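You operate a simulated robot arm through the tools that you are given. There is no shell and no other tool. Be economical: measure what you need, move in short steps, check, and stop when the job is done.

You are at the controls of a simulated robot arm. One attempt, no reset.

Task
Move the block from the wooden press to the empty rack slot and wash the blue brush in the sink.
Fine: both knobs backed off; tap stays off, brush into the empty dish. What is to be rubbed or washed off counts as gone when no trace of it is left.

It is judged by the outcome, as a careful person would: the job done as asked, and still so three seconds after it is handed in. It fails if anything else is knocked over, pushed out of place, dropped, spilled or broken.

Robot
A 6-joint arm with a two-finger parallel gripper on a trunk, on a base that drives. Base frame: it is fixed to the floor where the robot stands at the start and does not move with it; the origin is under the middle of the robot, x ahead of it, y to its left, z up; the surface under the hand at the start is at about z = 0.9. Units: m, degrees, N and s.
With the tool pointing down near the work surface it reaches from about 0.32 to 0.7 m from the robot's upright axis, wherever it stands. Its first joint turns from -166.0 to 166.0 degrees. Places, roughly: blue tap lever [1.5, -0.5, 1]; front slot of the drying rack [0, 0.8, 0.9]; large book block (4x15x11 cm) [0.7, -0.1, 1]; left knob of the wooden press [0.6, 0.1, 1]; right brush dish [0.7, 0.4, 0.9]; right knob of the wooden press [0.8, -0.2, 1]; sink [1.2, -0.6, 0.8]; tall book block (4x19x18 cm) [0.8, 0, 0.4]. Payload 4.1 kg.
Tool frame: the origin (TCP) lies between the finger pads and is the grasp point; the fingertips stand 0.023 m ahead of it; z points along the fingers, y is the line along which they close. The gripper opens to 0.094 m. The fingers are 0.038 m wide and 0.01 m thick; the gripper's body (0.054 by 0.096 m) begins 0.039 m behind the TCP.
Orientation is that of the tool frame in the base frame, as a unit quaternion [w, x, y, z]. With the fingers straight down and closing along the base's y, the tool's x points along the base's -x, its y along +y and its z along -z.

Tools
- The arm moves only by the tool jog_arm. Its argument "commands" is a list of rows, each an object of numbers (a shift or turn left out is 0, a gripper value left out holds the last): "tx", "ty", "tz": the shift along the base's x, y, z in mm; "ax", "ay", "az": the turn, a rotation vector about the base's x, y, z in degrees; "jaw": the gripper command, from -1 (shut) to 1 (fully open), values between in proportion. In form: [{"tx": .., "ty": .., "tz": .., "ax": .., "ay": .., "az": .., "jaw": ..}, ...]. A call has 1 to 20 rows; each row is the pose to reach, as a shift and turn from the pose commanded when the call began. Rows are played at 5 a second. More than 0.05 m and 8.6 degrees between two rows, or a gripper value outside its range, and nothing of the call is played. A pose out of reach is approached as far as the arm can. The call stops where the force on the tool passes 80 N (or 10 N more than at its start, if that is more) or the arm is blocked; 0.2 s more then pass. The fingers move at their own pace (about 0.045 m/s each) and stop on an object; they squeeze with about 43 N. The grip force told is the motor's: it shows also when the fingers shut on nothing. Time passes only in rows, and 0.2 s behind the last, so rows that repeat a pose let the fingers close. The reply holds the time, the measured pose of the TCP, the force on the tool along the base axes, the opening and the grip force, in the units named above and with some noise, with the torque about the TCP (base axes, N m) and any sound that the robot's microphone picked up.
- Cameras (640 x 400 px; columns grow to the right, rows downward): "scene" is now at [0.0067, 0.1846, 1.5501]; the picture's right is [0.39, -0.92, 0.00], its down [-0.74, -0.32, -0.59] and it looks along [0.55, 0.23, -0.81] (base axes); focal length 255 px, centre (320, 200). "wrist" rides on the gripper at [0.086, 0.016, -0.074] in the tool frame; the picture's right is [-0.18, 0.98, 0.00], its down [-0.58, -0.11, -0.81] and it looks along [-0.79, -0.15, 0.59] (tool axes); focal length 243 px, centre (320, 200). There is no depth. A picture from a camera that has moved, and an enlarged one, comes with that camera's place and axes in the base frame and with its lens. The place of the scene camera against the robot may be out by one fixed shift of up to 0.012 m in any direction.
- grab_frame(camera): a new picture of that camera. It takes no simulated time.
- move_column(by): slides the trunk up (or, below 0, down) by that many m; the arm and the scene camera ride with it, the base frame stays. It gives what a move gives, with no picture.
- roll_base(legs): drives the robot by 1 to 6 legs, each [ahead, turn to the left] in m and degrees, along the robot's own axes; the way and the turn of a leg run together, so that a leg with both is an arc; at most 1.5 m and 180 degrees a leg. The arm and the cameras ride along, it lands a little off, and it stops where it bumps. It gives what a move gives.
- aim_head(pan, tilt): turns the head with the scene camera to pan (to the left, within 155 degrees either way) and tilt (down, from -29 to 69), counted from straight ahead of the robot. It gives what a move gives.
- inspect(camera, box): a new picture of the part [left, top, right, bottom] of that camera's present view, enlarged. It takes no simulated time.
- hand_in(): hands the job in; it is judged then, once.

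Go step by step. Nothing tells you exact positions but the pictures and the camera data: compare them with the known pose of the tool, close in by small moves and look again before you grip or let go. The budget is 120 turns and 78 pictures, counting those below and the enlarged ones. Unless the task says otherwise, let go and move clear before handing in, and close with one line.

The tools are called as a command line: name --argument value ..., lists and objects as JSON in quotes. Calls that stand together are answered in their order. jog_arm: Moves the arm, as the interface text tells. Its arguments: {"type":"object","properties":{"commands":{"type":"array","items":{"type":"object","properties":{"tx":{"type":"number"},"ty":{"type":"number"},"tz":{"type":"number"},"ax":{"type":"number"},"ay":{"type":"number"},"az":{"type":"number"},"jaw":{"type":"number"}}}}},"required":["commands"]} The other tools are called the same way: move_column (by) slides the trunk up or down; roll_base (legs) drives the base; aim_head (pan, tilt) turns the head that bears the scene camera; grab_frame (camera) takes a picture; inspect (camera, box) takes an enlarged picture of a part of a camera's view; hand_in () hands the job in.

At the start:

```text
clock: 0.0
ee_pos: [0.4003, 0.1577, 1.1566]
tcp_rot: [0.0, 0.0, 1.0, 0.0]
contact_force: [-0.3, 0.0, 0.7]
moment: [-0.01, -0.03, 0.03]
width: 0.094
grasp_force: 0.1
trunk travel left (down, up): [-0.525, 0.065]
robot x, y, heading: [-0.0043, 0.0001, 0.0]
head pan, tilt: [23.1, 53.7]
```

scene: 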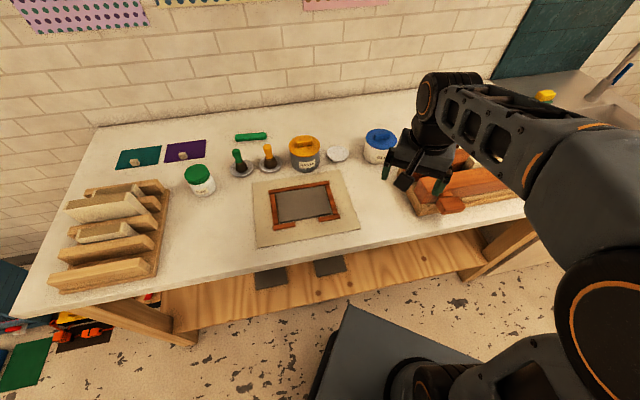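
wrist: 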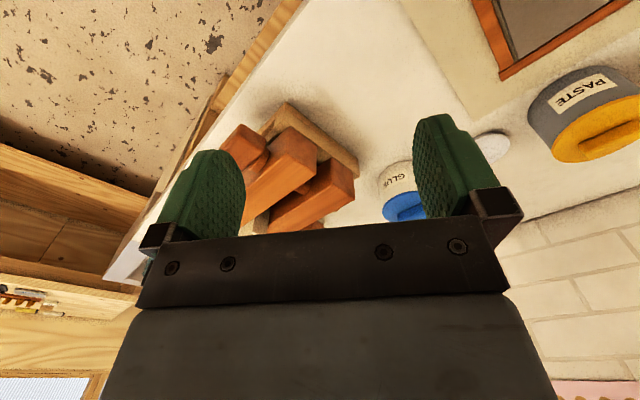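

I see the rack at left, brushes in dishes in the middle, and the press at the right, partly hidden behind the arm. I'll look toward the press and the sink.

aim_head --pan -10 --tilt 45

grab_frame --camera "scene"

aim_head --pan -40 --tilt 35

grab_frame --camera "scene"

```text
clock: 1.0
ee_pos: [0.4, 0.1577, 1.1568]
tcp_rot: [0.0, -0.001, 1.0, 0.0]
contact_force: [-0.8, -0.4, 0.0]
moment: [0.01, 0.03, -0.02]
width: 0.0939
grasp_force: 0.1
trunk travel left (down, up): [-0.525, 0.065]
robot x, y, heading: [0.0027, 0.001, 0.2]
head pan, tilt: [-10.0, 45.0]
```

```text
75 pictures are left
camera scene: at [0.0192, 0.1418, 1.5618], right [-0.17, -0.98, 0.0], down [-0.7, 0.12, -0.71], along [0.7, -0.12, -0.71], focal length 255 px, centre (320, 200)
```

scene: 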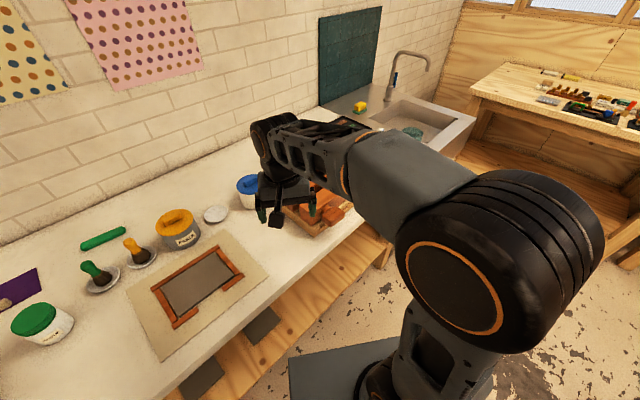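

```text
clock: 1.9
ee_pos: [0.4011, 0.1573, 1.1569]
tcp_rot: [-0.001, 0.0, 1.0, 0.0]
contact_force: [0.5, 0.2, 0.1]
moment: [0.0, 0.03, 0.04]
width: 0.094
grasp_force: 0.0
trunk travel left (down, up): [-0.525, 0.065]
robot x, y, heading: [-0.0017, 0.0025, -0.1]
head pan, tilt: [-40.0, 35.0]
```

```text
74 pictures are left
camera scene: at [0.0066, 0.0993, 1.5767], right [-0.64, -0.77, 0.0], down [-0.44, 0.37, -0.82], along [0.63, -0.53, -0.57], focal length 255 px, centre (320, 200)
```

scene: 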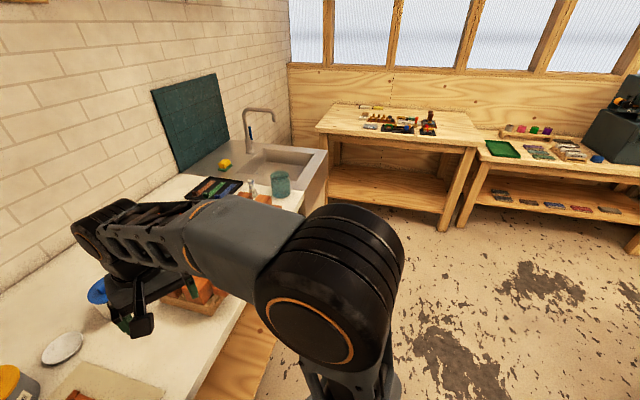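

The blue brush isn't obvious yet; it's probably near the sink. I'll zoom in on that area.

inspect --camera "scene" --box '[150, 80, 340, 220]'

inspect --camera "scene" --box '[320, 80, 640, 220]'

```text
2.86 times, centred on (245, 150) of scene
camera zoom: at [0.0066, 0.0993, 1.5767], right [-0.64, -0.77, 0.0], down [-0.44, 0.37, -0.82], along [0.63, -0.53, -0.57], focal length 728 px, centre (534, 343)
```

zoom: 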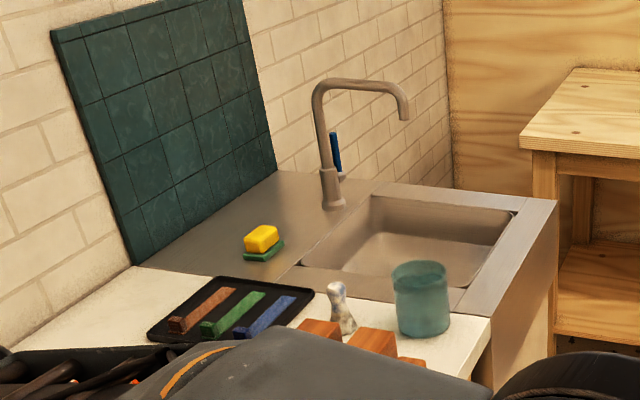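

```text
2.00 times, centred on (480, 150) of scene
camera zoom: at [0.0066, 0.0993, 1.5767], right [-0.64, -0.77, 0.0], down [-0.44, 0.37, -0.82], along [0.63, -0.53, -0.57], focal length 510 px, centre (0, 300)
```

zoom: 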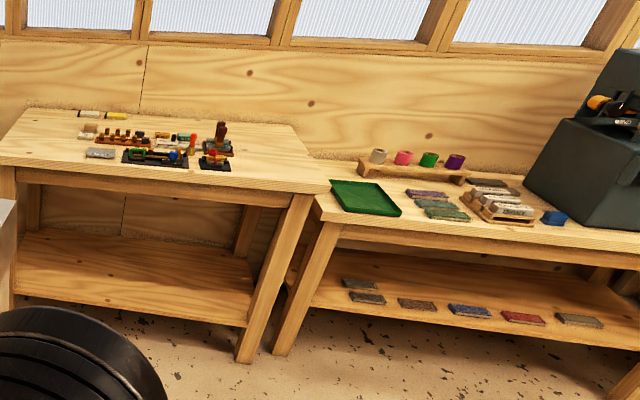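

A mottled pale thing between the tray and the teal cup may be the brush. I'll swing the arm to the left to free the view.

jog_arm --commands '[{"tx": -15, "ty": 40, "az": 7}, {"tx": -40, "ty": 80, "az": 14}, {"tx": -70, "ty": 118, "az": 21}, {"tx": -105, "ty": 150, "az": 28}, {"tx": -145, "ty": 180, "az": 35}, {"tx": -185, "ty": 205, "az": 42}, {"tx": -225, "ty": 225, "az": 49}, {"tx": -270, "ty": 240, "az": 56}]'

aim_head --pan -15 --tilt 40

grab_frame --camera "scene"

```text
clock: 3.7
ee_pos: [0.1305, 0.3947, 1.1568]
tcp_rot: [0.0, -0.47, 0.883, -0.001]
contact_force: [-0.4, -1.1, -0.6]
moment: [0.03, -0.02, 0.02]
width: 0.0939
grasp_force: 0.0
trunk travel left (down, up): [-0.525, 0.065]
robot x, y, heading: [0.0009, -0.0036, -0.2]
head pan, tilt: [-40.0, 35.0]
```

```text
clock: 4.6
ee_pos: [0.1302, 0.3951, 1.1549]
tcp_rot: [0.0, -0.47, 0.883, 0.0]
contact_force: [0.1, 0.6, 0.4]
moment: [0.0, 0.0, 0.0]
width: 0.094
grasp_force: 0.0
trunk travel left (down, up): [-0.525, 0.065]
robot x, y, heading: [-0.0015, -0.0027, -0.0]
head pan, tilt: [-15.0, 40.0]
```

```text
71 pictures are left
camera scene: at [0.0211, 0.1338, 1.5691], right [-0.26, -0.97, 0.0], down [-0.62, 0.17, -0.77], along [0.74, -0.2, -0.64], focal length 255 px, centre (320, 200)
```

scene: 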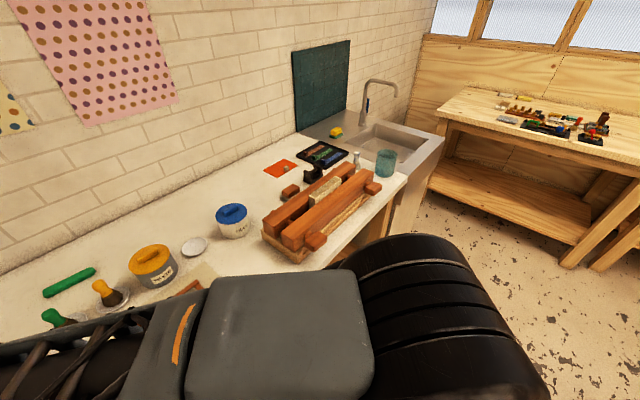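

inspect --camera "scene" --box '[240, 130, 440, 270]'

```text
2.86 times, centred on (340, 200) of scene
camera zoom: at [0.0211, 0.1338, 1.5691], right [-0.26, -0.97, 0.0], down [-0.62, 0.17, -0.77], along [0.74, -0.2, -0.64], focal length 728 px, centre (263, 200)
```

zoom: 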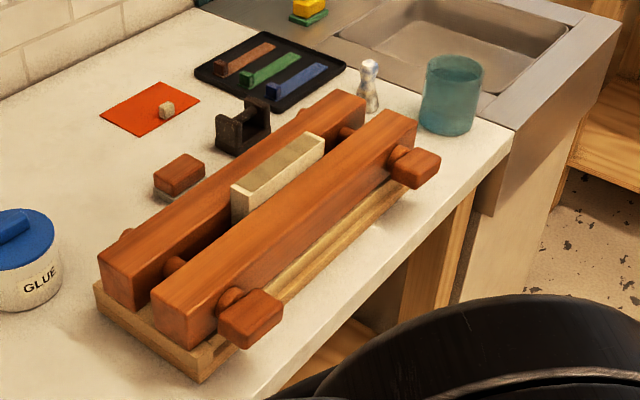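

inspect --camera "scene" --box '[335, 140, 405, 185]'

aim_head --pan 50 --tilt 45

grab_frame --camera "scene"

aim_head --pan -90 --tilt 35

grab_frame --camera "scene"

```text
8.89 times, centred on (370, 162) of scene
camera zoom: at [0.0211, 0.1338, 1.5691], right [-0.26, -0.97, 0.0], down [-0.62, 0.17, -0.77], along [0.74, -0.2, -0.64], focal length 2264 px, centre (-124, 533)
```

zoom: 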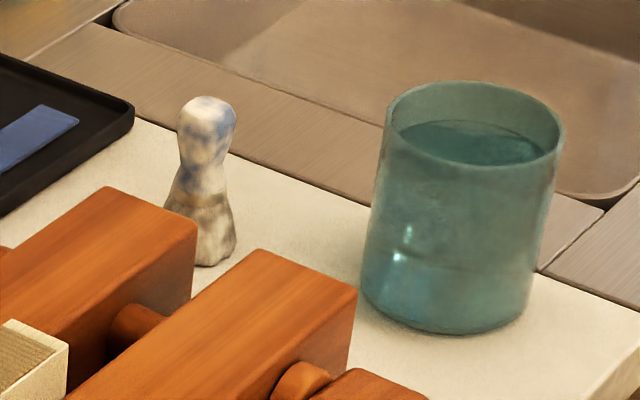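

```text
clock: 6.0
ee_pos: [0.1301, 0.3956, 1.1559]
tcp_rot: [0.0, -0.47, 0.883, 0.0]
contact_force: [-0.9, 0.4, 0.2]
moment: [0.0, -0.01, -0.02]
width: 0.0944
grasp_force: 0.0
trunk travel left (down, up): [-0.525, 0.065]
robot x, y, heading: [0.001, -0.0034, 0.1]
head pan, tilt: [50.0, 45.0]
```

```text
68 pictures are left
camera scene: at [-0.0086, 0.2182, 1.5619], right [0.77, -0.64, 0.0], down [-0.45, -0.54, -0.71], along [0.46, 0.54, -0.71], focal length 255 px, centre (320, 200)
```

scene: 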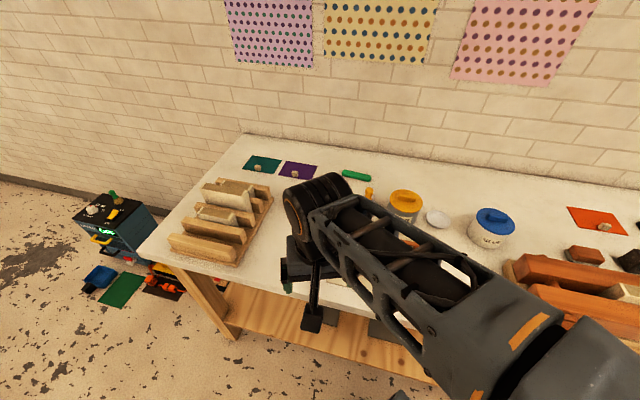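

```text
clock: 8.2
ee_pos: [0.1303, 0.3949, 1.1551]
tcp_rot: [0.0, -0.469, 0.883, 0.0]
contact_force: [-0.8, 0.0, -0.1]
moment: [0.03, -0.03, 0.02]
width: 0.0937
grasp_force: 0.0
trunk travel left (down, up): [-0.525, 0.065]
robot x, y, heading: [0.0027, 0.0002, 0.0]
head pan, tilt: [-90.0, 35.0]
```

```text
67 pictures are left
camera scene: at [-0.0609, 0.0678, 1.5767], right [-1.0, 0.0, 0.0], down [0.0, 0.57, -0.82], along [0.0, -0.82, -0.57], focal length 255 px, centre (320, 200)
```

scene: 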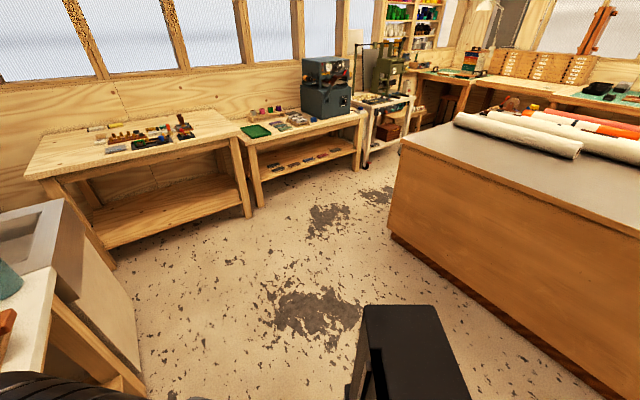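

The pale, paste-covered brush stands beside the teal cup, and the press runs along the bench at about -55°, with both knobs at its front. I'll drive to stand square in front of the press, a little back from the bench.

roll_base --legs '[[0, -74], [0.46, 0], [0, 109]]'

aim_head --pan 0 --tilt 45

grab_frame --camera "scene"

```text
clock: 18.7
ee_pos: [0.0066, -0.0504, 1.1556]
tcp_rot: [0.0, 0.723, -0.691, 0.0]
contact_force: [0.1, 1.4, -0.1]
moment: [0.01, -0.02, -0.04]
width: 0.094
grasp_force: 0.0
trunk travel left (down, up): [-0.525, 0.065]
robot x, y, heading: [0.1382, -0.4475, 36.5]
head pan, tilt: [-90.0, 35.0]
```

```text
clock: 20.4
ee_pos: [0.0052, -0.0503, 1.1556]
tcp_rot: [0.0, 0.723, -0.691, 0.001]
contact_force: [-0.1, 0.3, -0.1]
moment: [0.01, 0.01, 0.03]
width: 0.094
grasp_force: 0.1
trunk travel left (down, up): [-0.525, 0.065]
robot x, y, heading: [0.1364, -0.4447, 36.5]
head pan, tilt: [0.0, 45.0]
```

```text
66 pictures are left
camera scene: at [0.0539, -0.3093, 1.5619], right [0.59, -0.8, 0.0], down [-0.57, -0.42, -0.71], along [0.57, 0.42, -0.71], focal length 255 px, centre (320, 200)
```

scene: 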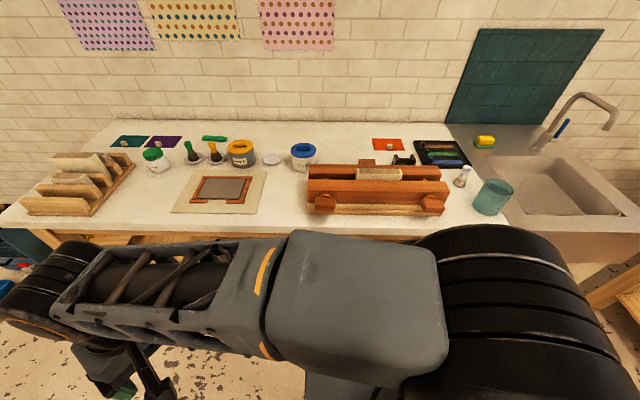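

inspect --camera "scene" --box '[290, 130, 460, 236]'

inspect --camera "scene" --box '[430, 80, 640, 230]'

inspect --camera "scene" --box '[0, 120, 190, 230]'

```text
3.76 times, centred on (375, 183) of scene
camera zoom: at [0.0539, -0.3093, 1.5619], right [0.59, -0.8, 0.0], down [-0.57, -0.42, -0.71], along [0.57, 0.42, -0.71], focal length 959 px, centre (113, 264)
```

zoom: 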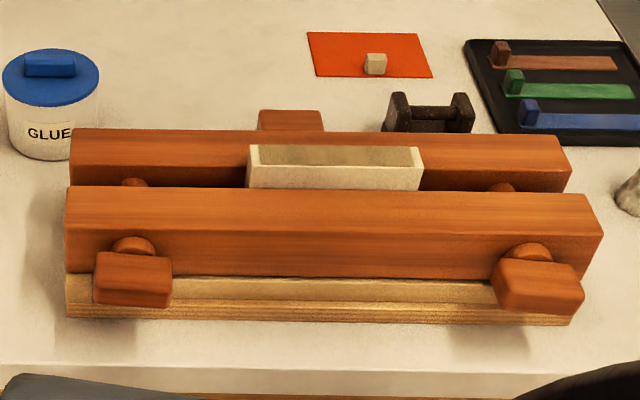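

```text
2.67 times, centred on (535, 155) of scene
camera zoom: at [0.0539, -0.3093, 1.5619], right [0.59, -0.8, 0.0], down [-0.57, -0.42, -0.71], along [0.57, 0.42, -0.71], focal length 679 px, centre (-253, 320)
```

zoom: 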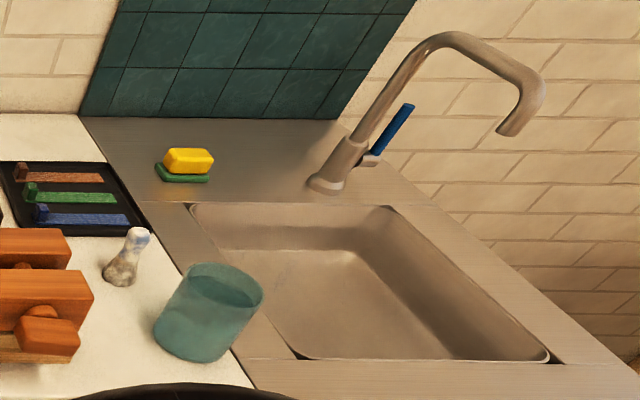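

```text
3.37 times, centred on (95, 175) of scene
camera zoom: at [0.0539, -0.3093, 1.5619], right [0.59, -0.8, 0.0], down [-0.57, -0.42, -0.71], along [0.57, 0.42, -0.71], focal length 858 px, centre (1078, 284)
```

zoom: 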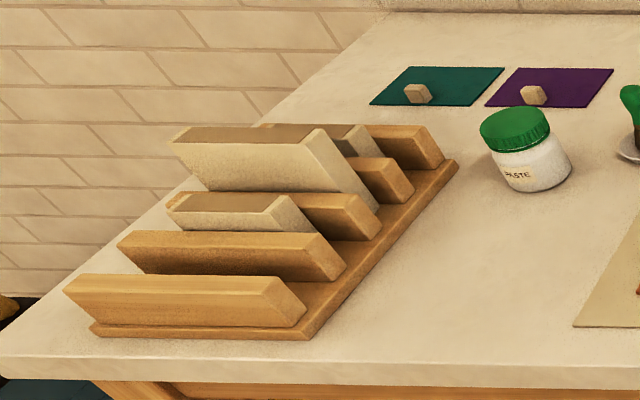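

From this view the press normal is at about 35°. The knobs are near robot-frame (0.586, 0.141) and (0.58, -0.22), at z≈0.97, and the brush is by the cup. I'll bring the arm forward and turn it square.

jog_arm --commands '[{"tx": 45, "ty": -4, "az": 4}, {"tx": 91, "ty": -9, "az": 8}, {"tx": 136, "ty": -13, "az": 12}, {"tx": 182, "ty": -18, "az": 16}, {"tx": 227, "ty": -22, "az": 20}, {"tx": 272, "ty": -27, "az": 24}, {"tx": 318, "ty": -31, "az": 28}, {"tx": 363, "ty": -36, "az": 32.4}]'

jog_arm --commands '[{"tx": 10, "ty": 7, "ax": 4.6, "ay": -6.55}, {"tx": 20, "ty": 14, "ax": 9.2, "ay": -13.1}, {"tx": 30, "ty": 21, "ax": 13.8, "ay": -19.7}, {"tx": 40, "ty": 28, "ax": 18.4, "ay": -26.2}, {"tx": 50, "ty": 35, "ax": 22.9, "ay": -32.8}, {"tx": 60, "ty": 42, "ax": 27.5, "ay": -39.3}, {"tx": 65, "ty": 45, "ax": 32.1, "ay": -45.9}, {"tx": 70, "ty": 49, "ax": 36.7, "ay": -52.4}, {"tx": 75, "ty": 52, "ax": 41.3, "ay": -59}, {"tx": 80, "ty": 56, "ax": 45.9, "ay": -65.5}, {"tx": 80, "ty": 56, "ax": 51.6, "ay": -73.7, "jaw": 0.3}, {"tx": 80, "ty": 56, "ax": 51.6, "ay": -73.7, "jaw": 0.3}]'

grab_frame --camera "wrist"

grab_frame --camera "scene"

```text
clock: 22.2
ee_pos: [0.3725, -0.0869, 1.1512]
tcp_rot: [0.0, 0.887, -0.461, 0.0]
contact_force: [0.6, -0.1, -0.7]
moment: [0.02, 0.0, -0.01]
width: 0.094
grasp_force: 0.0
trunk travel left (down, up): [-0.525, 0.065]
robot x, y, heading: [0.1408, -0.4461, 36.5]
head pan, tilt: [0.0, 45.0]
```

```text
refused: row 11 steps farther than a row can; nothing moved
```

```text
62 pictures are left
camera wrist: at [0.409, -0.1689, 1.2254], right [-0.91, -0.41, 0.0], down [-0.24, 0.54, 0.81], along [-0.33, 0.73, -0.59], focal length 243 px, centre (320, 200)
```

wrist: 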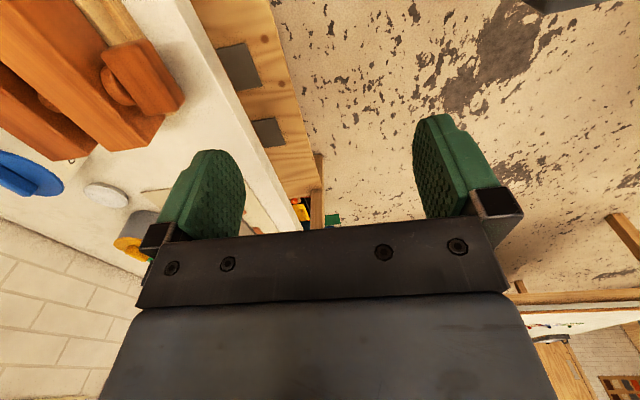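

```text
61 pictures are left
camera scene: at [0.0545, -0.3092, 1.5619], right [0.6, -0.8, 0.0], down [-0.57, -0.42, -0.71], along [0.57, 0.42, -0.71], focal length 255 px, centre (320, 200)
```

scene: 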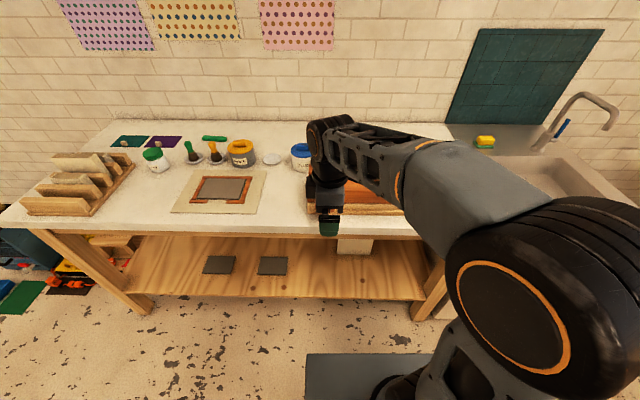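

The arm is square to the press. I'll tilt the tool to horizontal in smaller steps.

jog_arm --commands '[{"tx": 10, "ty": 7, "ax": 4.3, "ay": -6.14}, {"tx": 20, "ty": 14, "ax": 8.6, "ay": -12.28}, {"tx": 30, "ty": 21, "ax": 12.9, "ay": -18.4}, {"tx": 40, "ty": 28, "ax": 17.2, "ay": -24.6}, {"tx": 50, "ty": 35, "ax": 21.5, "ay": -30.7}, {"tx": 60, "ty": 42, "ax": 25.8, "ay": -36.9}, {"tx": 65, "ty": 45, "ax": 30.1, "ay": -43}, {"tx": 70, "ty": 49, "ax": 34.4, "ay": -49.1}, {"tx": 75, "ty": 52, "ax": 38.7, "ay": -55.3}, {"tx": 80, "ty": 56, "ax": 43, "ay": -61.4}, {"tx": 80, "ty": 56, "ax": 47.3, "ay": -67.6, "jaw": 0.3}, {"tx": 80, "ty": 56, "ax": 51.6, "ay": -73.7, "jaw": 0.3}]'

grab_frame --camera "wrist"

```text
clock: 24.8
ee_pos: [0.4486, -0.03, 1.1551]
tcp_rot: [0.628, -0.627, 0.327, -0.325]
contact_force: [0.4, 0.8, 0.4]
moment: [0.01, -0.03, -0.01]
width: 0.0612
grasp_force: 0.1
trunk travel left (down, up): [-0.525, 0.065]
robot x, y, heading: [0.1349, -0.4439, 36.3]
head pan, tilt: [0.0, 45.0]
```

```text
60 pictures are left
camera wrist: at [0.4377, -0.144, 1.1393], right [-0.11, 0.15, -0.98], down [-0.99, 0.01, 0.11], along [0.03, 0.99, 0.15], focal length 243 px, centre (320, 200)
```

wrist: 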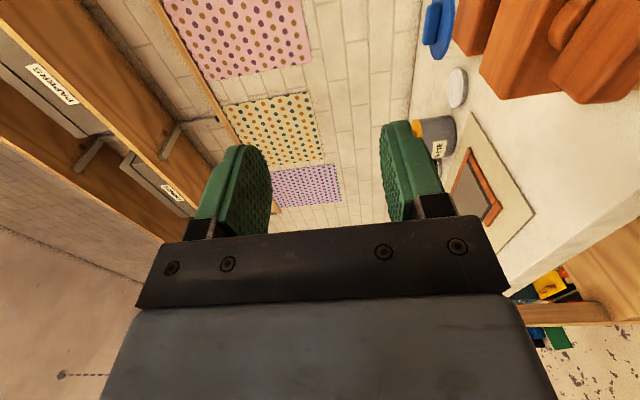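

The tool is now horizontal. I'll lower it to knob height, short of the left knob, and look again.

jog_arm --commands '[{"tz": -45}, {"tz": -90}, {"tx": 10, "ty": 10, "tz": -130}, {"tx": 17, "ty": 17, "tz": -165}, {"tx": 17, "ty": 17, "tz": -165}]'

grab_frame --camera "wrist"

grab_frame --camera "scene"

```text
clock: 26.0
ee_pos: [0.4635, -0.0125, 0.9907]
tcp_rot: [0.627, -0.627, 0.327, -0.327]
contact_force: [-0.3, 0.0, -0.2]
moment: [0.01, -0.02, 0.02]
width: 0.0611
grasp_force: 0.1
trunk travel left (down, up): [-0.525, 0.065]
robot x, y, heading: [0.1385, -0.4469, 36.6]
head pan, tilt: [0.0, 45.0]
```

```text
59 pictures are left
camera wrist: at [0.4531, -0.1265, 0.974], right [-0.11, 0.15, -0.98], down [-0.99, 0.01, 0.11], along [0.03, 0.99, 0.15], focal length 243 px, centre (320, 200)
```

wrist: 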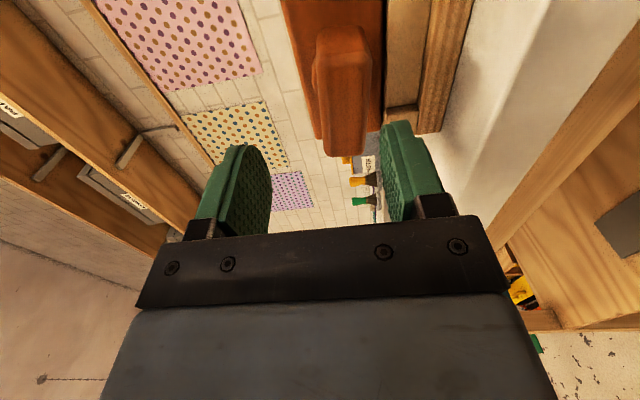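

```text
58 pictures are left
camera scene: at [0.054, -0.3091, 1.5619], right [0.6, -0.8, 0.0], down [-0.57, -0.42, -0.71], along [0.57, 0.42, -0.71], focal length 255 px, centre (320, 200)
```

scene: 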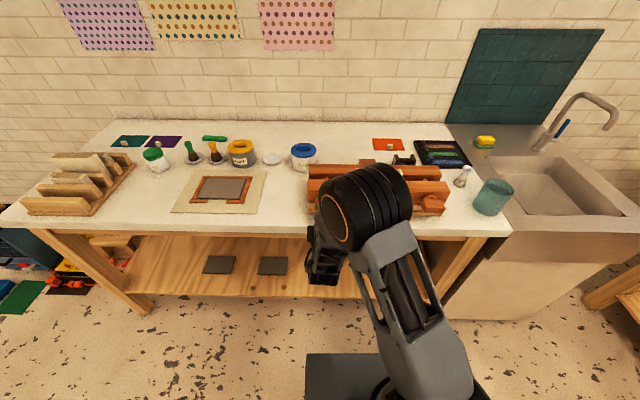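

The wrist view puts the left knob about 11 mm to the right of the tool, 14 mm lower and 43 mm ahead. I'll align and advance partway.

jog_arm --commands '[{"tx": 6, "ty": -9, "tz": -14}, {"tx": 18, "ty": 0, "tz": -14}, {"tx": 31, "ty": 8, "tz": -14}, {"tx": 31, "ty": 8, "tz": -14}]'

grab_frame --camera "wrist"

```text
clock: 27.0
ee_pos: [0.4973, -0.0041, 0.9774]
tcp_rot: [-0.626, 0.628, -0.326, 0.327]
contact_force: [1.0, 0.4, -0.1]
moment: [0.01, -0.02, 0.01]
width: 0.0616
grasp_force: 0.0
trunk travel left (down, up): [-0.525, 0.065]
robot x, y, heading: [0.1347, -0.447, 36.5]
head pan, tilt: [0.0, 45.0]
```

```text
57 pictures are left
camera wrist: at [0.4852, -0.1186, 0.9611], right [-0.11, 0.15, -0.98], down [-0.99, 0.01, 0.11], along [0.03, 0.99, 0.15], focal length 243 px, centre (320, 200)
```

wrist: 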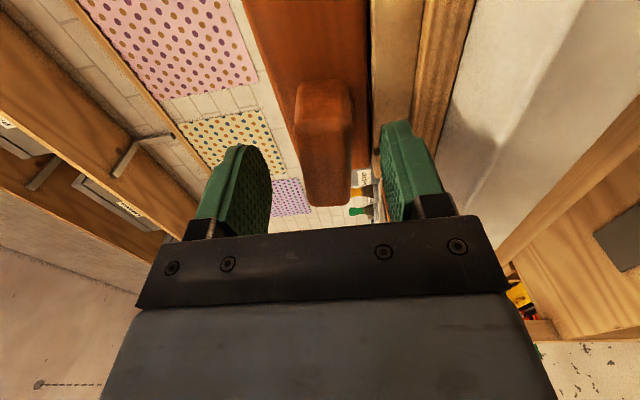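

The knob is centred between the fingers. I'll advance 26 mm and close.

jog_arm --commands '[{"tx": 11, "ty": 7.5}, {"tx": 21, "ty": 15}, {"tx": 21, "ty": 15, "jaw": -0.6}, {"tx": 21, "ty": 15, "jaw": -1}, {"tx": 21, "ty": 15, "jaw": -1}, {"tx": 21, "ty": 15, "jaw": -1}]'

grab_frame --camera "wrist"

```text
clock: 28.4
ee_pos: [0.518, 0.0094, 0.975]
tcp_rot: [-0.626, 0.629, -0.326, 0.326]
contact_force: [-0.7, -4.5, -12.8]
moment: [0.52, -1.06, 0.09]
width: 0.0276
grasp_force: 45.5
trunk travel left (down, up): [-0.525, 0.065]
robot x, y, heading: [0.1365, -0.4482, 36.6]
head pan, tilt: [0.0, 45.0]
```

```text
56 pictures are left
camera wrist: at [0.5063, -0.1044, 0.9597], right [-0.11, 0.15, -0.98], down [-0.99, 0.01, 0.11], along [0.03, 0.99, 0.15], focal length 243 px, centre (320, 200)
```

wrist: 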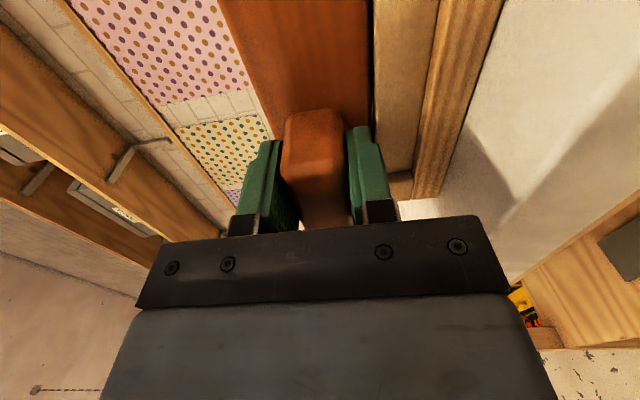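

The knob is gripped. I'll make a first counter-clockwise turn of about 40° with a small centring shift, to see how it responds.

jog_arm --commands '[{"tz": -3, "ax": -6.55, "ay": -4.6}, {"tz": -3, "ax": -13.1, "ay": -9.2}, {"tz": -3, "ax": -19.7, "ay": -13.8}, {"tz": -3, "ax": -26.2, "ay": -18.4}, {"tz": -3, "ax": -32.8, "ay": -22.9}]'

inspect --camera "scene" --box '[290, 130, 460, 236]'

```text
clock: 29.6
ee_pos: [0.5157, 0.0113, 0.9825]
tcp_rot: [-0.484, 0.694, -0.092, 0.526]
contact_force: [-7.9, 7.5, 58.5]
moment: [-0.66, 1.91, 0.33]
width: 0.0282
grasp_force: 44.9
trunk travel left (down, up): [-0.525, 0.065]
robot x, y, heading: [0.1358, -0.4472, 36.5]
head pan, tilt: [0.0, 45.0]
```

```text
3.76 times, centred on (375, 183) of scene
camera zoom: at [0.0495, -0.3125, 1.5624], right [0.6, -0.8, 0.0], down [-0.57, -0.42, -0.71], along [0.57, 0.42, -0.7], focal length 959 px, centre (113, 264)
```

zoom: 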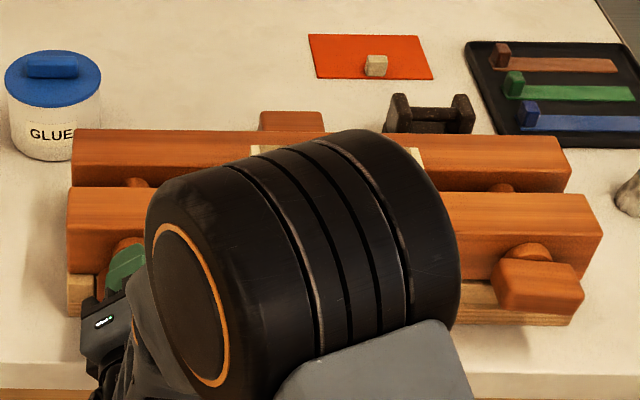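

The knob is turning, but its axis lies about 13 mm left of my grip. I'll keep turning on an arc around the true axis.

jog_arm --commands '[{"tx": -2.6, "ty": 3.4, "tz": 11.7, "ax": -6.55, "ay": -4.59}, {"tx": -3.5, "ty": 4.5, "tz": 12.8, "ax": -13.1, "ay": -9.18}, {"tx": -4.5, "ty": 5.8, "tz": 13.7, "ax": -19.66, "ay": -13.77}, {"tx": -5.6, "ty": 7.1, "tz": 14.4, "ax": -26.2, "ay": -18.36}, {"tx": -6.6, "ty": 8.4, "tz": 14.8, "ax": -32.76, "ay": -22.95}, {"tx": -7.8, "ty": 9.7, "tz": 15, "ax": -39.3, "ay": -27.5}]'

```text
clock: 31.0
ee_pos: [0.5091, 0.0162, 0.987]
tcp_rot: [-0.223, 0.68, 0.202, 0.669]
contact_force: [1.0, -24.8, -11.6]
moment: [0.71, -1.27, 1.24]
width: 0.0288
grasp_force: 44.8
trunk travel left (down, up): [-0.525, 0.065]
robot x, y, heading: [0.1381, -0.4457, 36.2]
head pan, tilt: [0.0, 45.0]
```

jog_arm --commands '[{"tx": -0.1, "ty": -1.9, "tz": -1, "ax": -6.55, "ay": -4.59}, {"tx": -1, "ty": -0.9, "tz": -1.3, "ax": -13.1, "ay": -9.18}, {"tx": -2, "ty": 0.1, "tz": -1.7, "ax": -19.66, "ay": -13.77}, {"tx": -2.8, "ty": 1, "tz": -2.3, "ax": -26.2, "ay": -18.36}, {"tx": -3.7, "ty": 1.9, "tz": -3.1, "ax": -32.76, "ay": -22.95}, {"tx": -4.5, "ty": 2.6, "tz": -4, "ax": -39.3, "ay": -27.5}, {"tx": -5.1, "ty": 3.3, "tz": -5.1, "ax": -45.9, "ay": -32.1}, {"tx": -5.7, "ty": 3.7, "tz": -6.3, "ax": -52.4, "ay": -36.7}, {"tx": -6.2, "ty": 4.1, "tz": -7.6, "ax": -59, "ay": -41.3}, {"tx": -6.6, "ty": 4.3, "tz": -8.9, "ax": -65.5, "ay": -45.9}, {"tx": -6.9, "ty": 4.3, "tz": -10.3, "ax": -72, "ay": -50.5}]'

inspect --camera "scene" --box '[290, 130, 460, 236]'

```text
clock: 33.4
ee_pos: [0.4998, 0.0227, 0.9757]
tcp_rot: [0.305, 0.348, 0.616, 0.637]
contact_force: [-20.5, -9.8, -25.5]
moment: [0.54, -0.09, 1.17]
width: 0.0278
grasp_force: 44.8
trunk travel left (down, up): [-0.525, 0.065]
robot x, y, heading: [0.1371, -0.4454, 36.4]
head pan, tilt: [0.0, 45.0]
```

```text
3.76 times, centred on (375, 183) of scene
camera zoom: at [0.0526, -0.3089, 1.5616], right [0.6, -0.8, 0.0], down [-0.57, -0.42, -0.71], along [0.57, 0.42, -0.71], focal length 959 px, centre (113, 264)
```

zoom: 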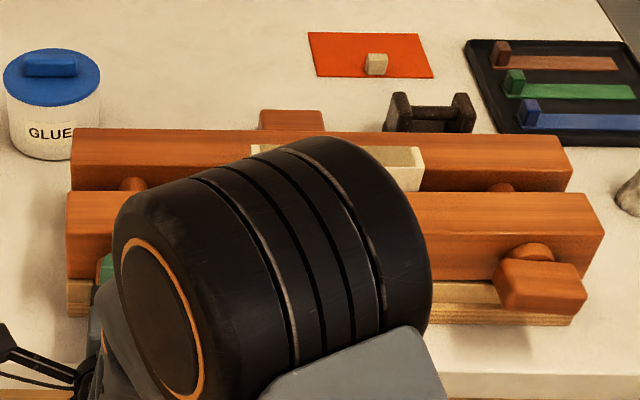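

The knob has turned about 176° and the front jaw's left end has moved outward a few millimetres. I'll release, back away and look.

jog_arm --commands '[{"jaw": 0.3}, {"jaw": 0.3}, {"jaw": 0.3}, {"tx": -33, "ty": -23}, {"tx": -66, "ty": -46}, {"tx": -98, "ty": -69}]'

inspect --camera "scene" --box '[290, 130, 460, 236]'

grab_frame --camera "wrist"

```text
clock: 34.8
ee_pos: [0.4015, -0.0445, 0.9772]
tcp_rot: [0.304, 0.349, 0.613, 0.64]
contact_force: [0.6, -0.4, 1.0]
moment: [-0.03, 0.02, -0.01]
width: 0.061
grasp_force: 0.1
trunk travel left (down, up): [-0.525, 0.065]
robot x, y, heading: [0.1367, -0.4405, 36.6]
head pan, tilt: [0.0, 45.0]
```

```text
3.76 times, centred on (375, 183) of scene
camera zoom: at [0.0538, -0.3093, 1.5618], right [0.6, -0.8, 0.0], down [-0.57, -0.42, -0.71], along [0.57, 0.42, -0.71], focal length 959 px, centre (113, 264)
```

zoom: 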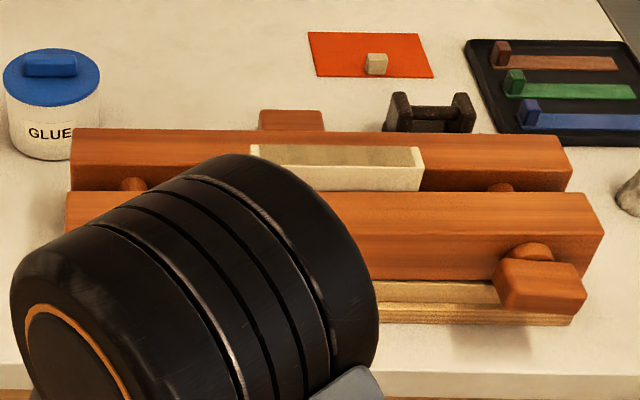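

```text
52 pictures are left
camera wrist: at [0.2919, -0.0193, 0.9987], right [0.14, -0.21, 0.97], down [-0.33, -0.93, -0.15], along [0.93, -0.3, -0.2], focal length 243 px, centre (320, 200)
```

wrist: 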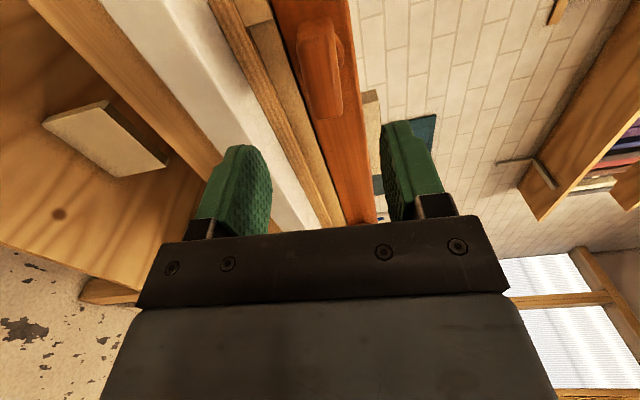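

The left end of the jaw has opened. I'll rotate the wrist back through the air while moving across to the right knob.

jog_arm --commands '[{"tx": 12.95, "ty": -13.5, "ax": 6.96, "ay": 4.88}, {"tx": 25.9, "ty": -27, "ax": 13.9, "ay": 9.76}, {"tx": 38.9, "ty": -40.5, "ax": 20.9, "ay": 14.6}, {"tx": 51.8, "ty": -54, "ax": 27.8, "ay": 19.5}, {"tx": 64.8, "ty": -67.5, "ax": 34.8, "ay": 24.4}, {"tx": 77.7, "ty": -81, "ax": 41.8, "ay": 29.3}, {"tx": 90.7, "ty": -94.5, "ax": 48.7, "ay": 34.2}, {"tx": 103.6, "ty": -108, "ax": 55.7, "ay": 39}, {"tx": 116.6, "ty": -121.5, "ax": 62.6, "ay": 43.9}, {"tx": 129.5, "ty": -135, "ax": 69.6, "ay": 48.8}, {"tx": 142.5, "ty": -148.5, "ax": 76.6, "ay": 53.7}, {"tx": 155.4, "ty": -162, "ax": 83.5, "ay": 58.6}, {"tx": 168.4, "ty": -175.5, "ax": 90.5, "ay": 63.4}, {"tx": 181.3, "ty": -189, "ax": 97.4, "ay": 68.3}, {"tx": 194.3, "ty": -202.5, "ax": 104.4, "ay": 73.2}, {"tx": 207.2, "ty": -216, "ax": 111.4, "ay": 78.1}, {"tx": 220.2, "ty": -229.5, "ax": 118.3, "ay": 83}, {"tx": 233.1, "ty": -243, "ax": 125.3, "ay": 87.8}, {"tx": 246.1, "ty": -256.5, "ax": 132.2, "ay": 92.7}, {"tx": 259, "ty": -270, "ax": 139.2, "ay": 97.6}]'

jog_arm --commands '[{"ax": 4.9, "ay": 3.4}, {"ax": 4.9, "ay": 3.4}]'

grab_frame --camera "wrist"

inspect --camera "scene" --box '[290, 130, 460, 236]'

```text
clock: 39.0
ee_pos: [0.5392, -0.1227, 0.9737]
tcp_rot: [-0.588, 0.63, -0.325, 0.389]
contact_force: [0.1, 0.1, 0.4]
moment: [0.03, 0.0, -0.03]
width: 0.0612
grasp_force: 0.0
out of reach, approached as far as the arm can: row 6, 7, 8, 9, 10, 11, 12, 13, 14, 15, 16, 17, 18, 19, 20
trunk travel left (down, up): [-0.525, 0.065]
robot x, y, heading: [0.1319, -0.4489, 36.3]
head pan, tilt: [0.0, 45.0]
```

```text
clock: 39.6
ee_pos: [0.5371, -0.1239, 0.9765]
tcp_rot: [-0.604, 0.615, -0.358, 0.357]
contact_force: [-0.1, -0.7, -0.4]
moment: [-0.04, 0.0, -0.01]
width: 0.0608
grasp_force: 0.1
trunk travel left (down, up): [-0.525, 0.065]
robot x, y, heading: [0.1373, -0.4431, 36.4]
head pan, tilt: [0.0, 45.0]
```

```text
51 pictures are left
camera wrist: at [0.5144, -0.236, 0.9623], right [-0.1, 0.15, -0.98], down [-0.99, 0.12, 0.12], along [0.13, 0.98, 0.13], focal length 243 px, centre (320, 200)
```

wrist: 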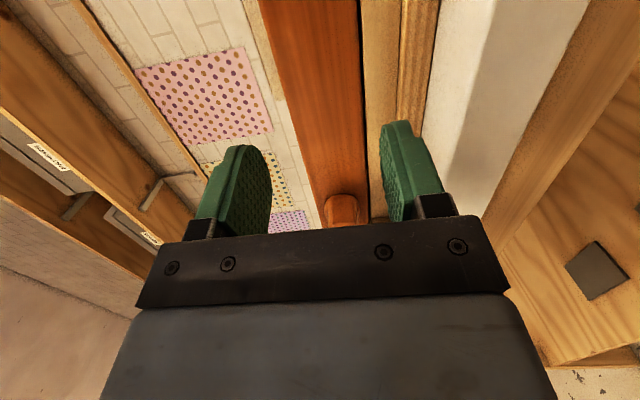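

```text
3.76 times, centred on (375, 183) of scene
camera zoom: at [0.0541, -0.3093, 1.5619], right [0.6, -0.8, 0.0], down [-0.57, -0.42, -0.71], along [0.57, 0.42, -0.71], focal length 959 px, centre (113, 264)
```

zoom: 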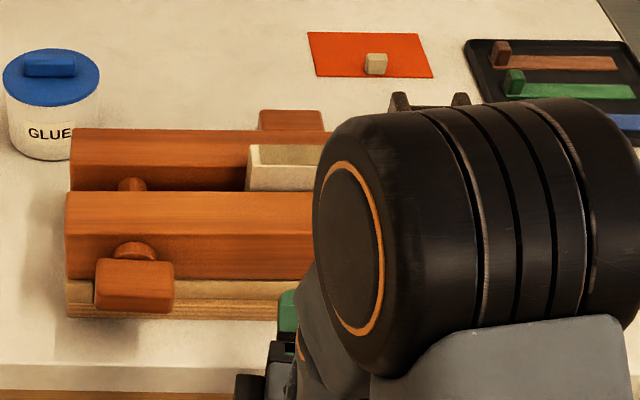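

With the robot here, the arm can't reach the right knob with this tool pose. I'll lift the arm clear and drive the base 0.36 m along the bench to repeat the geometry that worked for the left knob.

jog_arm --commands '[{"tx": -10, "ty": 10, "tz": 45}, {"tx": -20, "ty": 20, "tz": 90}, {"tx": -30, "ty": 30, "tz": 135}, {"tx": -40, "ty": 40, "tz": 180}, {"tx": -40, "ty": 40, "tz": 200}]'

roll_base --legs '[[0, -90], [0.36, 0], [0, 89]]'

grab_frame --camera "scene"

```text
clock: 40.8
ee_pos: [0.4955, -0.0849, 1.1826]
tcp_rot: [-0.604, 0.616, -0.357, 0.357]
contact_force: [0.8, -0.2, 0.5]
moment: [-0.02, 0.02, 0.0]
width: 0.061
grasp_force: 0.1
trunk travel left (down, up): [-0.525, 0.065]
robot x, y, heading: [0.1399, -0.4432, 36.4]
head pan, tilt: [0.0, 45.0]
```

```text
clock: 50.7
ee_pos: [0.7312, -0.4097, 1.1818]
tcp_rot: [-0.591, 0.603, -0.379, 0.379]
contact_force: [-0.2, 0.3, 0.5]
moment: [0.01, 0.03, 0.01]
width: 0.0612
grasp_force: 0.0
trunk travel left (down, up): [-0.525, 0.065]
robot x, y, heading: [0.347, -0.7419, 32.5]
head pan, tilt: [0.0, 45.0]
```

```text
49 pictures are left
camera scene: at [0.2748, -0.6022, 1.5619], right [0.54, -0.84, 0.0], down [-0.6, -0.38, -0.71], along [0.6, 0.38, -0.71], focal length 255 px, centre (320, 200)
```

scene: 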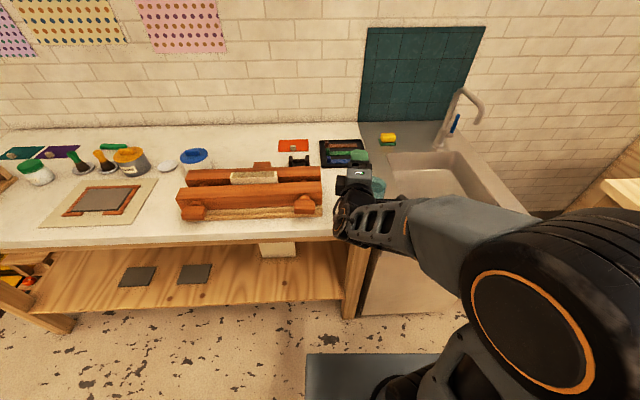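

The base has moved 0.36 m to the right. I'll bring the tool square in front of the right knob.

jog_arm --commands '[{"tx": -25, "ty": 33, "az": 5}, {"tx": -50, "ty": 66, "az": 9.8}, {"tx": -74, "ty": 98, "az": 9.8}, {"tx": -74, "ty": 98, "tz": -50, "az": 9.8}, {"tx": -74, "ty": 98, "tz": -100, "az": 9.8}, {"tx": -74, "ty": 98, "tz": -150, "az": 9.8}, {"tx": -74, "ty": 98, "tz": -195, "az": 9.8}, {"tx": -74, "ty": 98, "tz": -206, "az": 9.8}]'

grab_frame --camera "wrist"

```text
clock: 52.5
ee_pos: [0.6581, -0.3126, 0.9759]
tcp_rot: [-0.621, 0.634, -0.326, 0.327]
contact_force: [0.0, 0.5, -0.4]
moment: [0.0, 0.01, 0.0]
width: 0.0612
grasp_force: 0.1
trunk travel left (down, up): [-0.525, 0.065]
robot x, y, heading: [0.3471, -0.7433, 32.4]
head pan, tilt: [0.0, 45.0]
```

```text
48 pictures are left
camera wrist: at [0.6464, -0.4276, 0.9616], right [-0.11, 0.14, -0.98], down [-0.99, 0.02, 0.12], along [0.03, 0.99, 0.13], focal length 243 px, centre (320, 200)
```

wrist: 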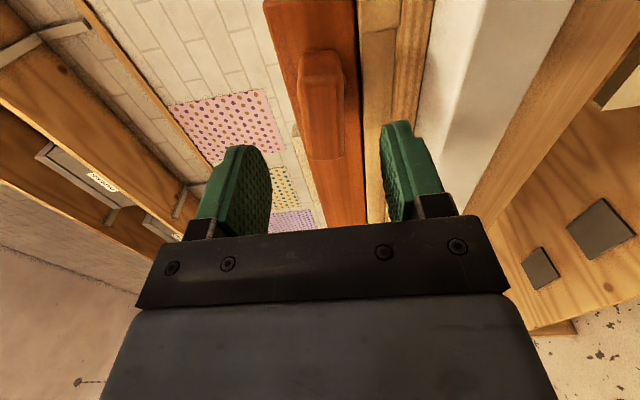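

The knob is well lined up. I'll advance 64 mm with a small left correction and grip.

jog_arm --commands '[{"tx": 14, "ty": 14, "tz": -3}, {"tx": 28, "ty": 25, "tz": -4}, {"tx": 40, "ty": 34, "tz": -4}, {"tx": 49.5, "ty": 41, "tz": -4}, {"tx": 49.5, "ty": 41, "tz": -4, "jaw": -0.6}, {"tx": 49.5, "ty": 41, "tz": -4, "jaw": -1}, {"tx": 49.5, "ty": 41, "tz": -4, "jaw": -1}, {"tx": 49.5, "ty": 41, "tz": -4, "jaw": -1}]'

grab_frame --camera "wrist"

```text
clock: 54.3
ee_pos: [0.7045, -0.2697, 0.9757]
tcp_rot: [-0.627, 0.628, -0.325, 0.328]
contact_force: [-1.2, 10.4, 34.4]
moment: [0.22, -0.05, -0.64]
width: 0.0278
grasp_force: 44.7
trunk travel left (down, up): [-0.525, 0.065]
robot x, y, heading: [0.3495, -0.7463, 32.3]
head pan, tilt: [0.0, 45.0]
```

```text
47 pictures are left
camera wrist: at [0.6937, -0.3839, 0.96], right [-0.1, 0.15, -0.98], down [-0.99, 0.01, 0.11], along [0.03, 0.99, 0.14], focal length 243 px, centre (320, 200)
```

wrist: 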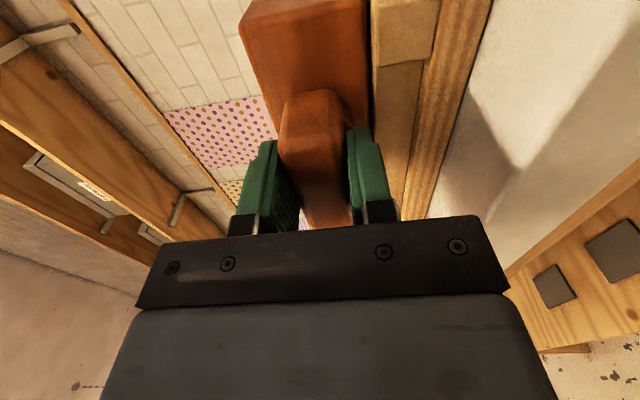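

Gripped. I'll turn it counter-clockwise in two stages, letting it drift outward along the thread.

jog_arm --commands '[{"tx": -0.4, "ty": -0.3, "tz": 4.5, "ax": -6.55, "ay": -4.59}, {"tx": -0.8, "ty": -0.4, "tz": 5, "ax": -13.1, "ay": -9.18}, {"tx": -1.2, "ty": -0.5, "tz": 5.6, "ax": -19.66, "ay": -13.77}, {"tx": -1.8, "ty": -0.5, "tz": 6.1, "ax": -26.2, "ay": -18.36}, {"tx": -2.4, "ty": -0.5, "tz": 6.6, "ax": -32.76, "ay": -22.95}, {"tx": -3, "ty": -0.5, "tz": 7, "ax": -39.3, "ay": -27.5}]'

```text
clock: 55.7
ee_pos: [0.7023, -0.2693, 0.9812]
tcp_rot: [-0.435, 0.707, -0.042, 0.556]
contact_force: [-5.1, 23.9, 19.6]
moment: [1.25, -1.37, 0.01]
width: 0.0282
grasp_force: 44.8
trunk travel left (down, up): [-0.525, 0.065]
robot x, y, heading: [0.3461, -0.7426, 32.5]
head pan, tilt: [0.0, 45.0]
```

jog_arm --commands '[{"tx": -1.9, "ty": 3.8, "tz": 3.1, "ax": -6.55, "ay": -4.59}, {"tx": -2.7, "ty": 4.5, "tz": 3.7, "ax": -13.1, "ay": -9.18}, {"tx": -3.5, "ty": 5.2, "tz": 4.1, "ax": -19.66, "ay": -13.77}, {"tx": -4.4, "ty": 5.9, "tz": 4.4, "ax": -26.2, "ay": -18.36}, {"tx": -5.3, "ty": 6.6, "tz": 4.5, "ax": -32.76, "ay": -22.95}, {"tx": -6.2, "ty": 7.3, "tz": 4.5, "ax": -39.3, "ay": -27.5}, {"tx": -7, "ty": 8.1, "tz": 4.3, "ax": -45.9, "ay": -32.1}, {"tx": -7.9, "ty": 8.8, "tz": 3.9, "ax": -52.4, "ay": -36.7}, {"tx": -8.7, "ty": 9.4, "tz": 3.4, "ax": -59, "ay": -41.3}, {"tx": -9.5, "ty": 10, "tz": 2.8, "ax": -65.5, "ay": -45.9}, {"tx": -10.3, "ty": 10.6, "tz": 2.1, "ax": -72, "ay": -50.5}, {"tx": -10.9, "ty": 10.9, "tz": 1.2, "ax": -78.6, "ay": -55.1}, {"tx": -11.5, "ty": 11.3, "tz": 0.3, "ax": -85.1, "ay": -59.7}, {"tx": -12, "ty": 11.5, "tz": -0.8, "ax": -91.7, "ay": -64.3}, {"tx": -12.4, "ty": 11.5, "tz": -1.8, "ax": -98.3, "ay": -68.9}, {"tx": -12.8, "ty": 11.5, "tz": -2.9, "ax": -104.8, "ay": -73.4}]'

inspect --camera "scene" --box '[160, 130, 340, 242]'

```text
clock: 59.1
ee_pos: [0.6909, -0.2621, 0.9762]
tcp_rot: [0.31, 0.344, 0.612, 0.641]
contact_force: [2.7, -22.3, -8.9]
moment: [-0.53, 0.97, -0.86]
width: 0.0282
grasp_force: 44.6
trunk travel left (down, up): [-0.525, 0.065]
robot x, y, heading: [0.3472, -0.743, 32.4]
head pan, tilt: [0.0, 45.0]
```

```text
3.56 times, centred on (250, 186) of scene
camera zoom: at [0.276, -0.6046, 1.5622], right [0.54, -0.84, 0.0], down [-0.6, -0.38, -0.71], along [0.6, 0.38, -0.71], focal length 906 px, centre (569, 250)
```

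zoom: 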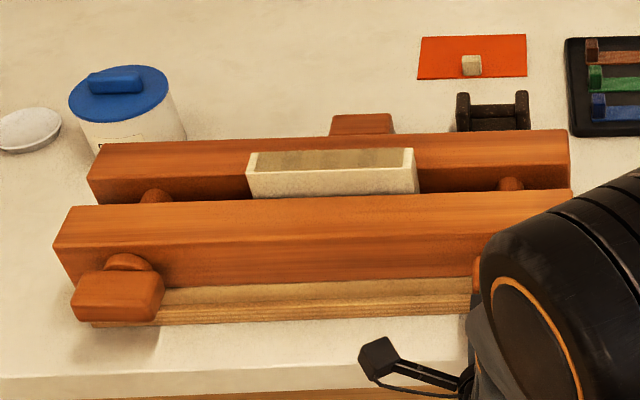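

Both ends of the jaw have opened about 7 mm. I'll give the right knob another 24°, then release and retreat.

jog_arm --commands '[{"tx": -0.2, "ty": -2.5, "tz": -1.5, "ax": -6.55, "ay": -4.59}, {"tx": -0.4, "ty": -2.8, "tz": -2.6, "ax": -13.1, "ay": -9.18}, {"tx": -0.6, "ty": -3.1, "tz": -3.6, "ax": -19.66, "ay": -13.77}]'

jog_arm --commands '[{"jaw": 0.4}, {"jaw": 0.4}, {"jaw": 0.4}, {"tx": -33, "ty": -23}, {"tx": -66, "ty": -46}, {"tx": -66, "ty": -46, "tz": 45}, {"tx": -66, "ty": -46, "tz": 95}, {"tx": -66, "ty": -46, "tz": 145}, {"tx": -66, "ty": -46, "tz": 195}]'

inspect --camera "scene" --box '[160, 130, 340, 242]'

```text
clock: 59.9
ee_pos: [0.6869, -0.2586, 0.9741]
tcp_rot: [0.432, 0.207, 0.669, 0.569]
contact_force: [-2.4, 10.2, 5.3]
moment: [1.63, 2.49, 0.8]
width: 0.0424
grasp_force: 44.9
trunk travel left (down, up): [-0.525, 0.065]
robot x, y, heading: [0.3491, -0.745, 32.9]
head pan, tilt: [0.0, 45.0]
```

```text
clock: 61.9
ee_pos: [0.6232, -0.3046, 1.1642]
tcp_rot: [0.433, 0.206, 0.671, 0.566]
contact_force: [0.0, -0.1, -1.4]
moment: [0.03, 0.01, 0.01]
width: 0.0656
grasp_force: 0.0
trunk travel left (down, up): [-0.525, 0.065]
robot x, y, heading: [0.3492, -0.7426, 32.5]
head pan, tilt: [0.0, 45.0]
```

```text
3.56 times, centred on (250, 186) of scene
camera zoom: at [0.2749, -0.6027, 1.5618], right [0.54, -0.84, 0.0], down [-0.6, -0.38, -0.71], along [0.6, 0.38, -0.71], focal length 906 px, centre (569, 250)
```

zoom: 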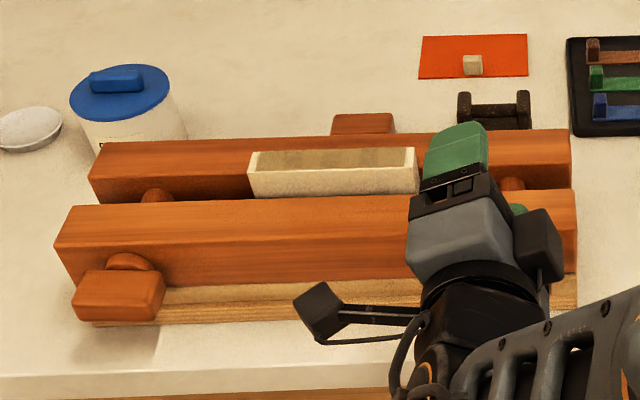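

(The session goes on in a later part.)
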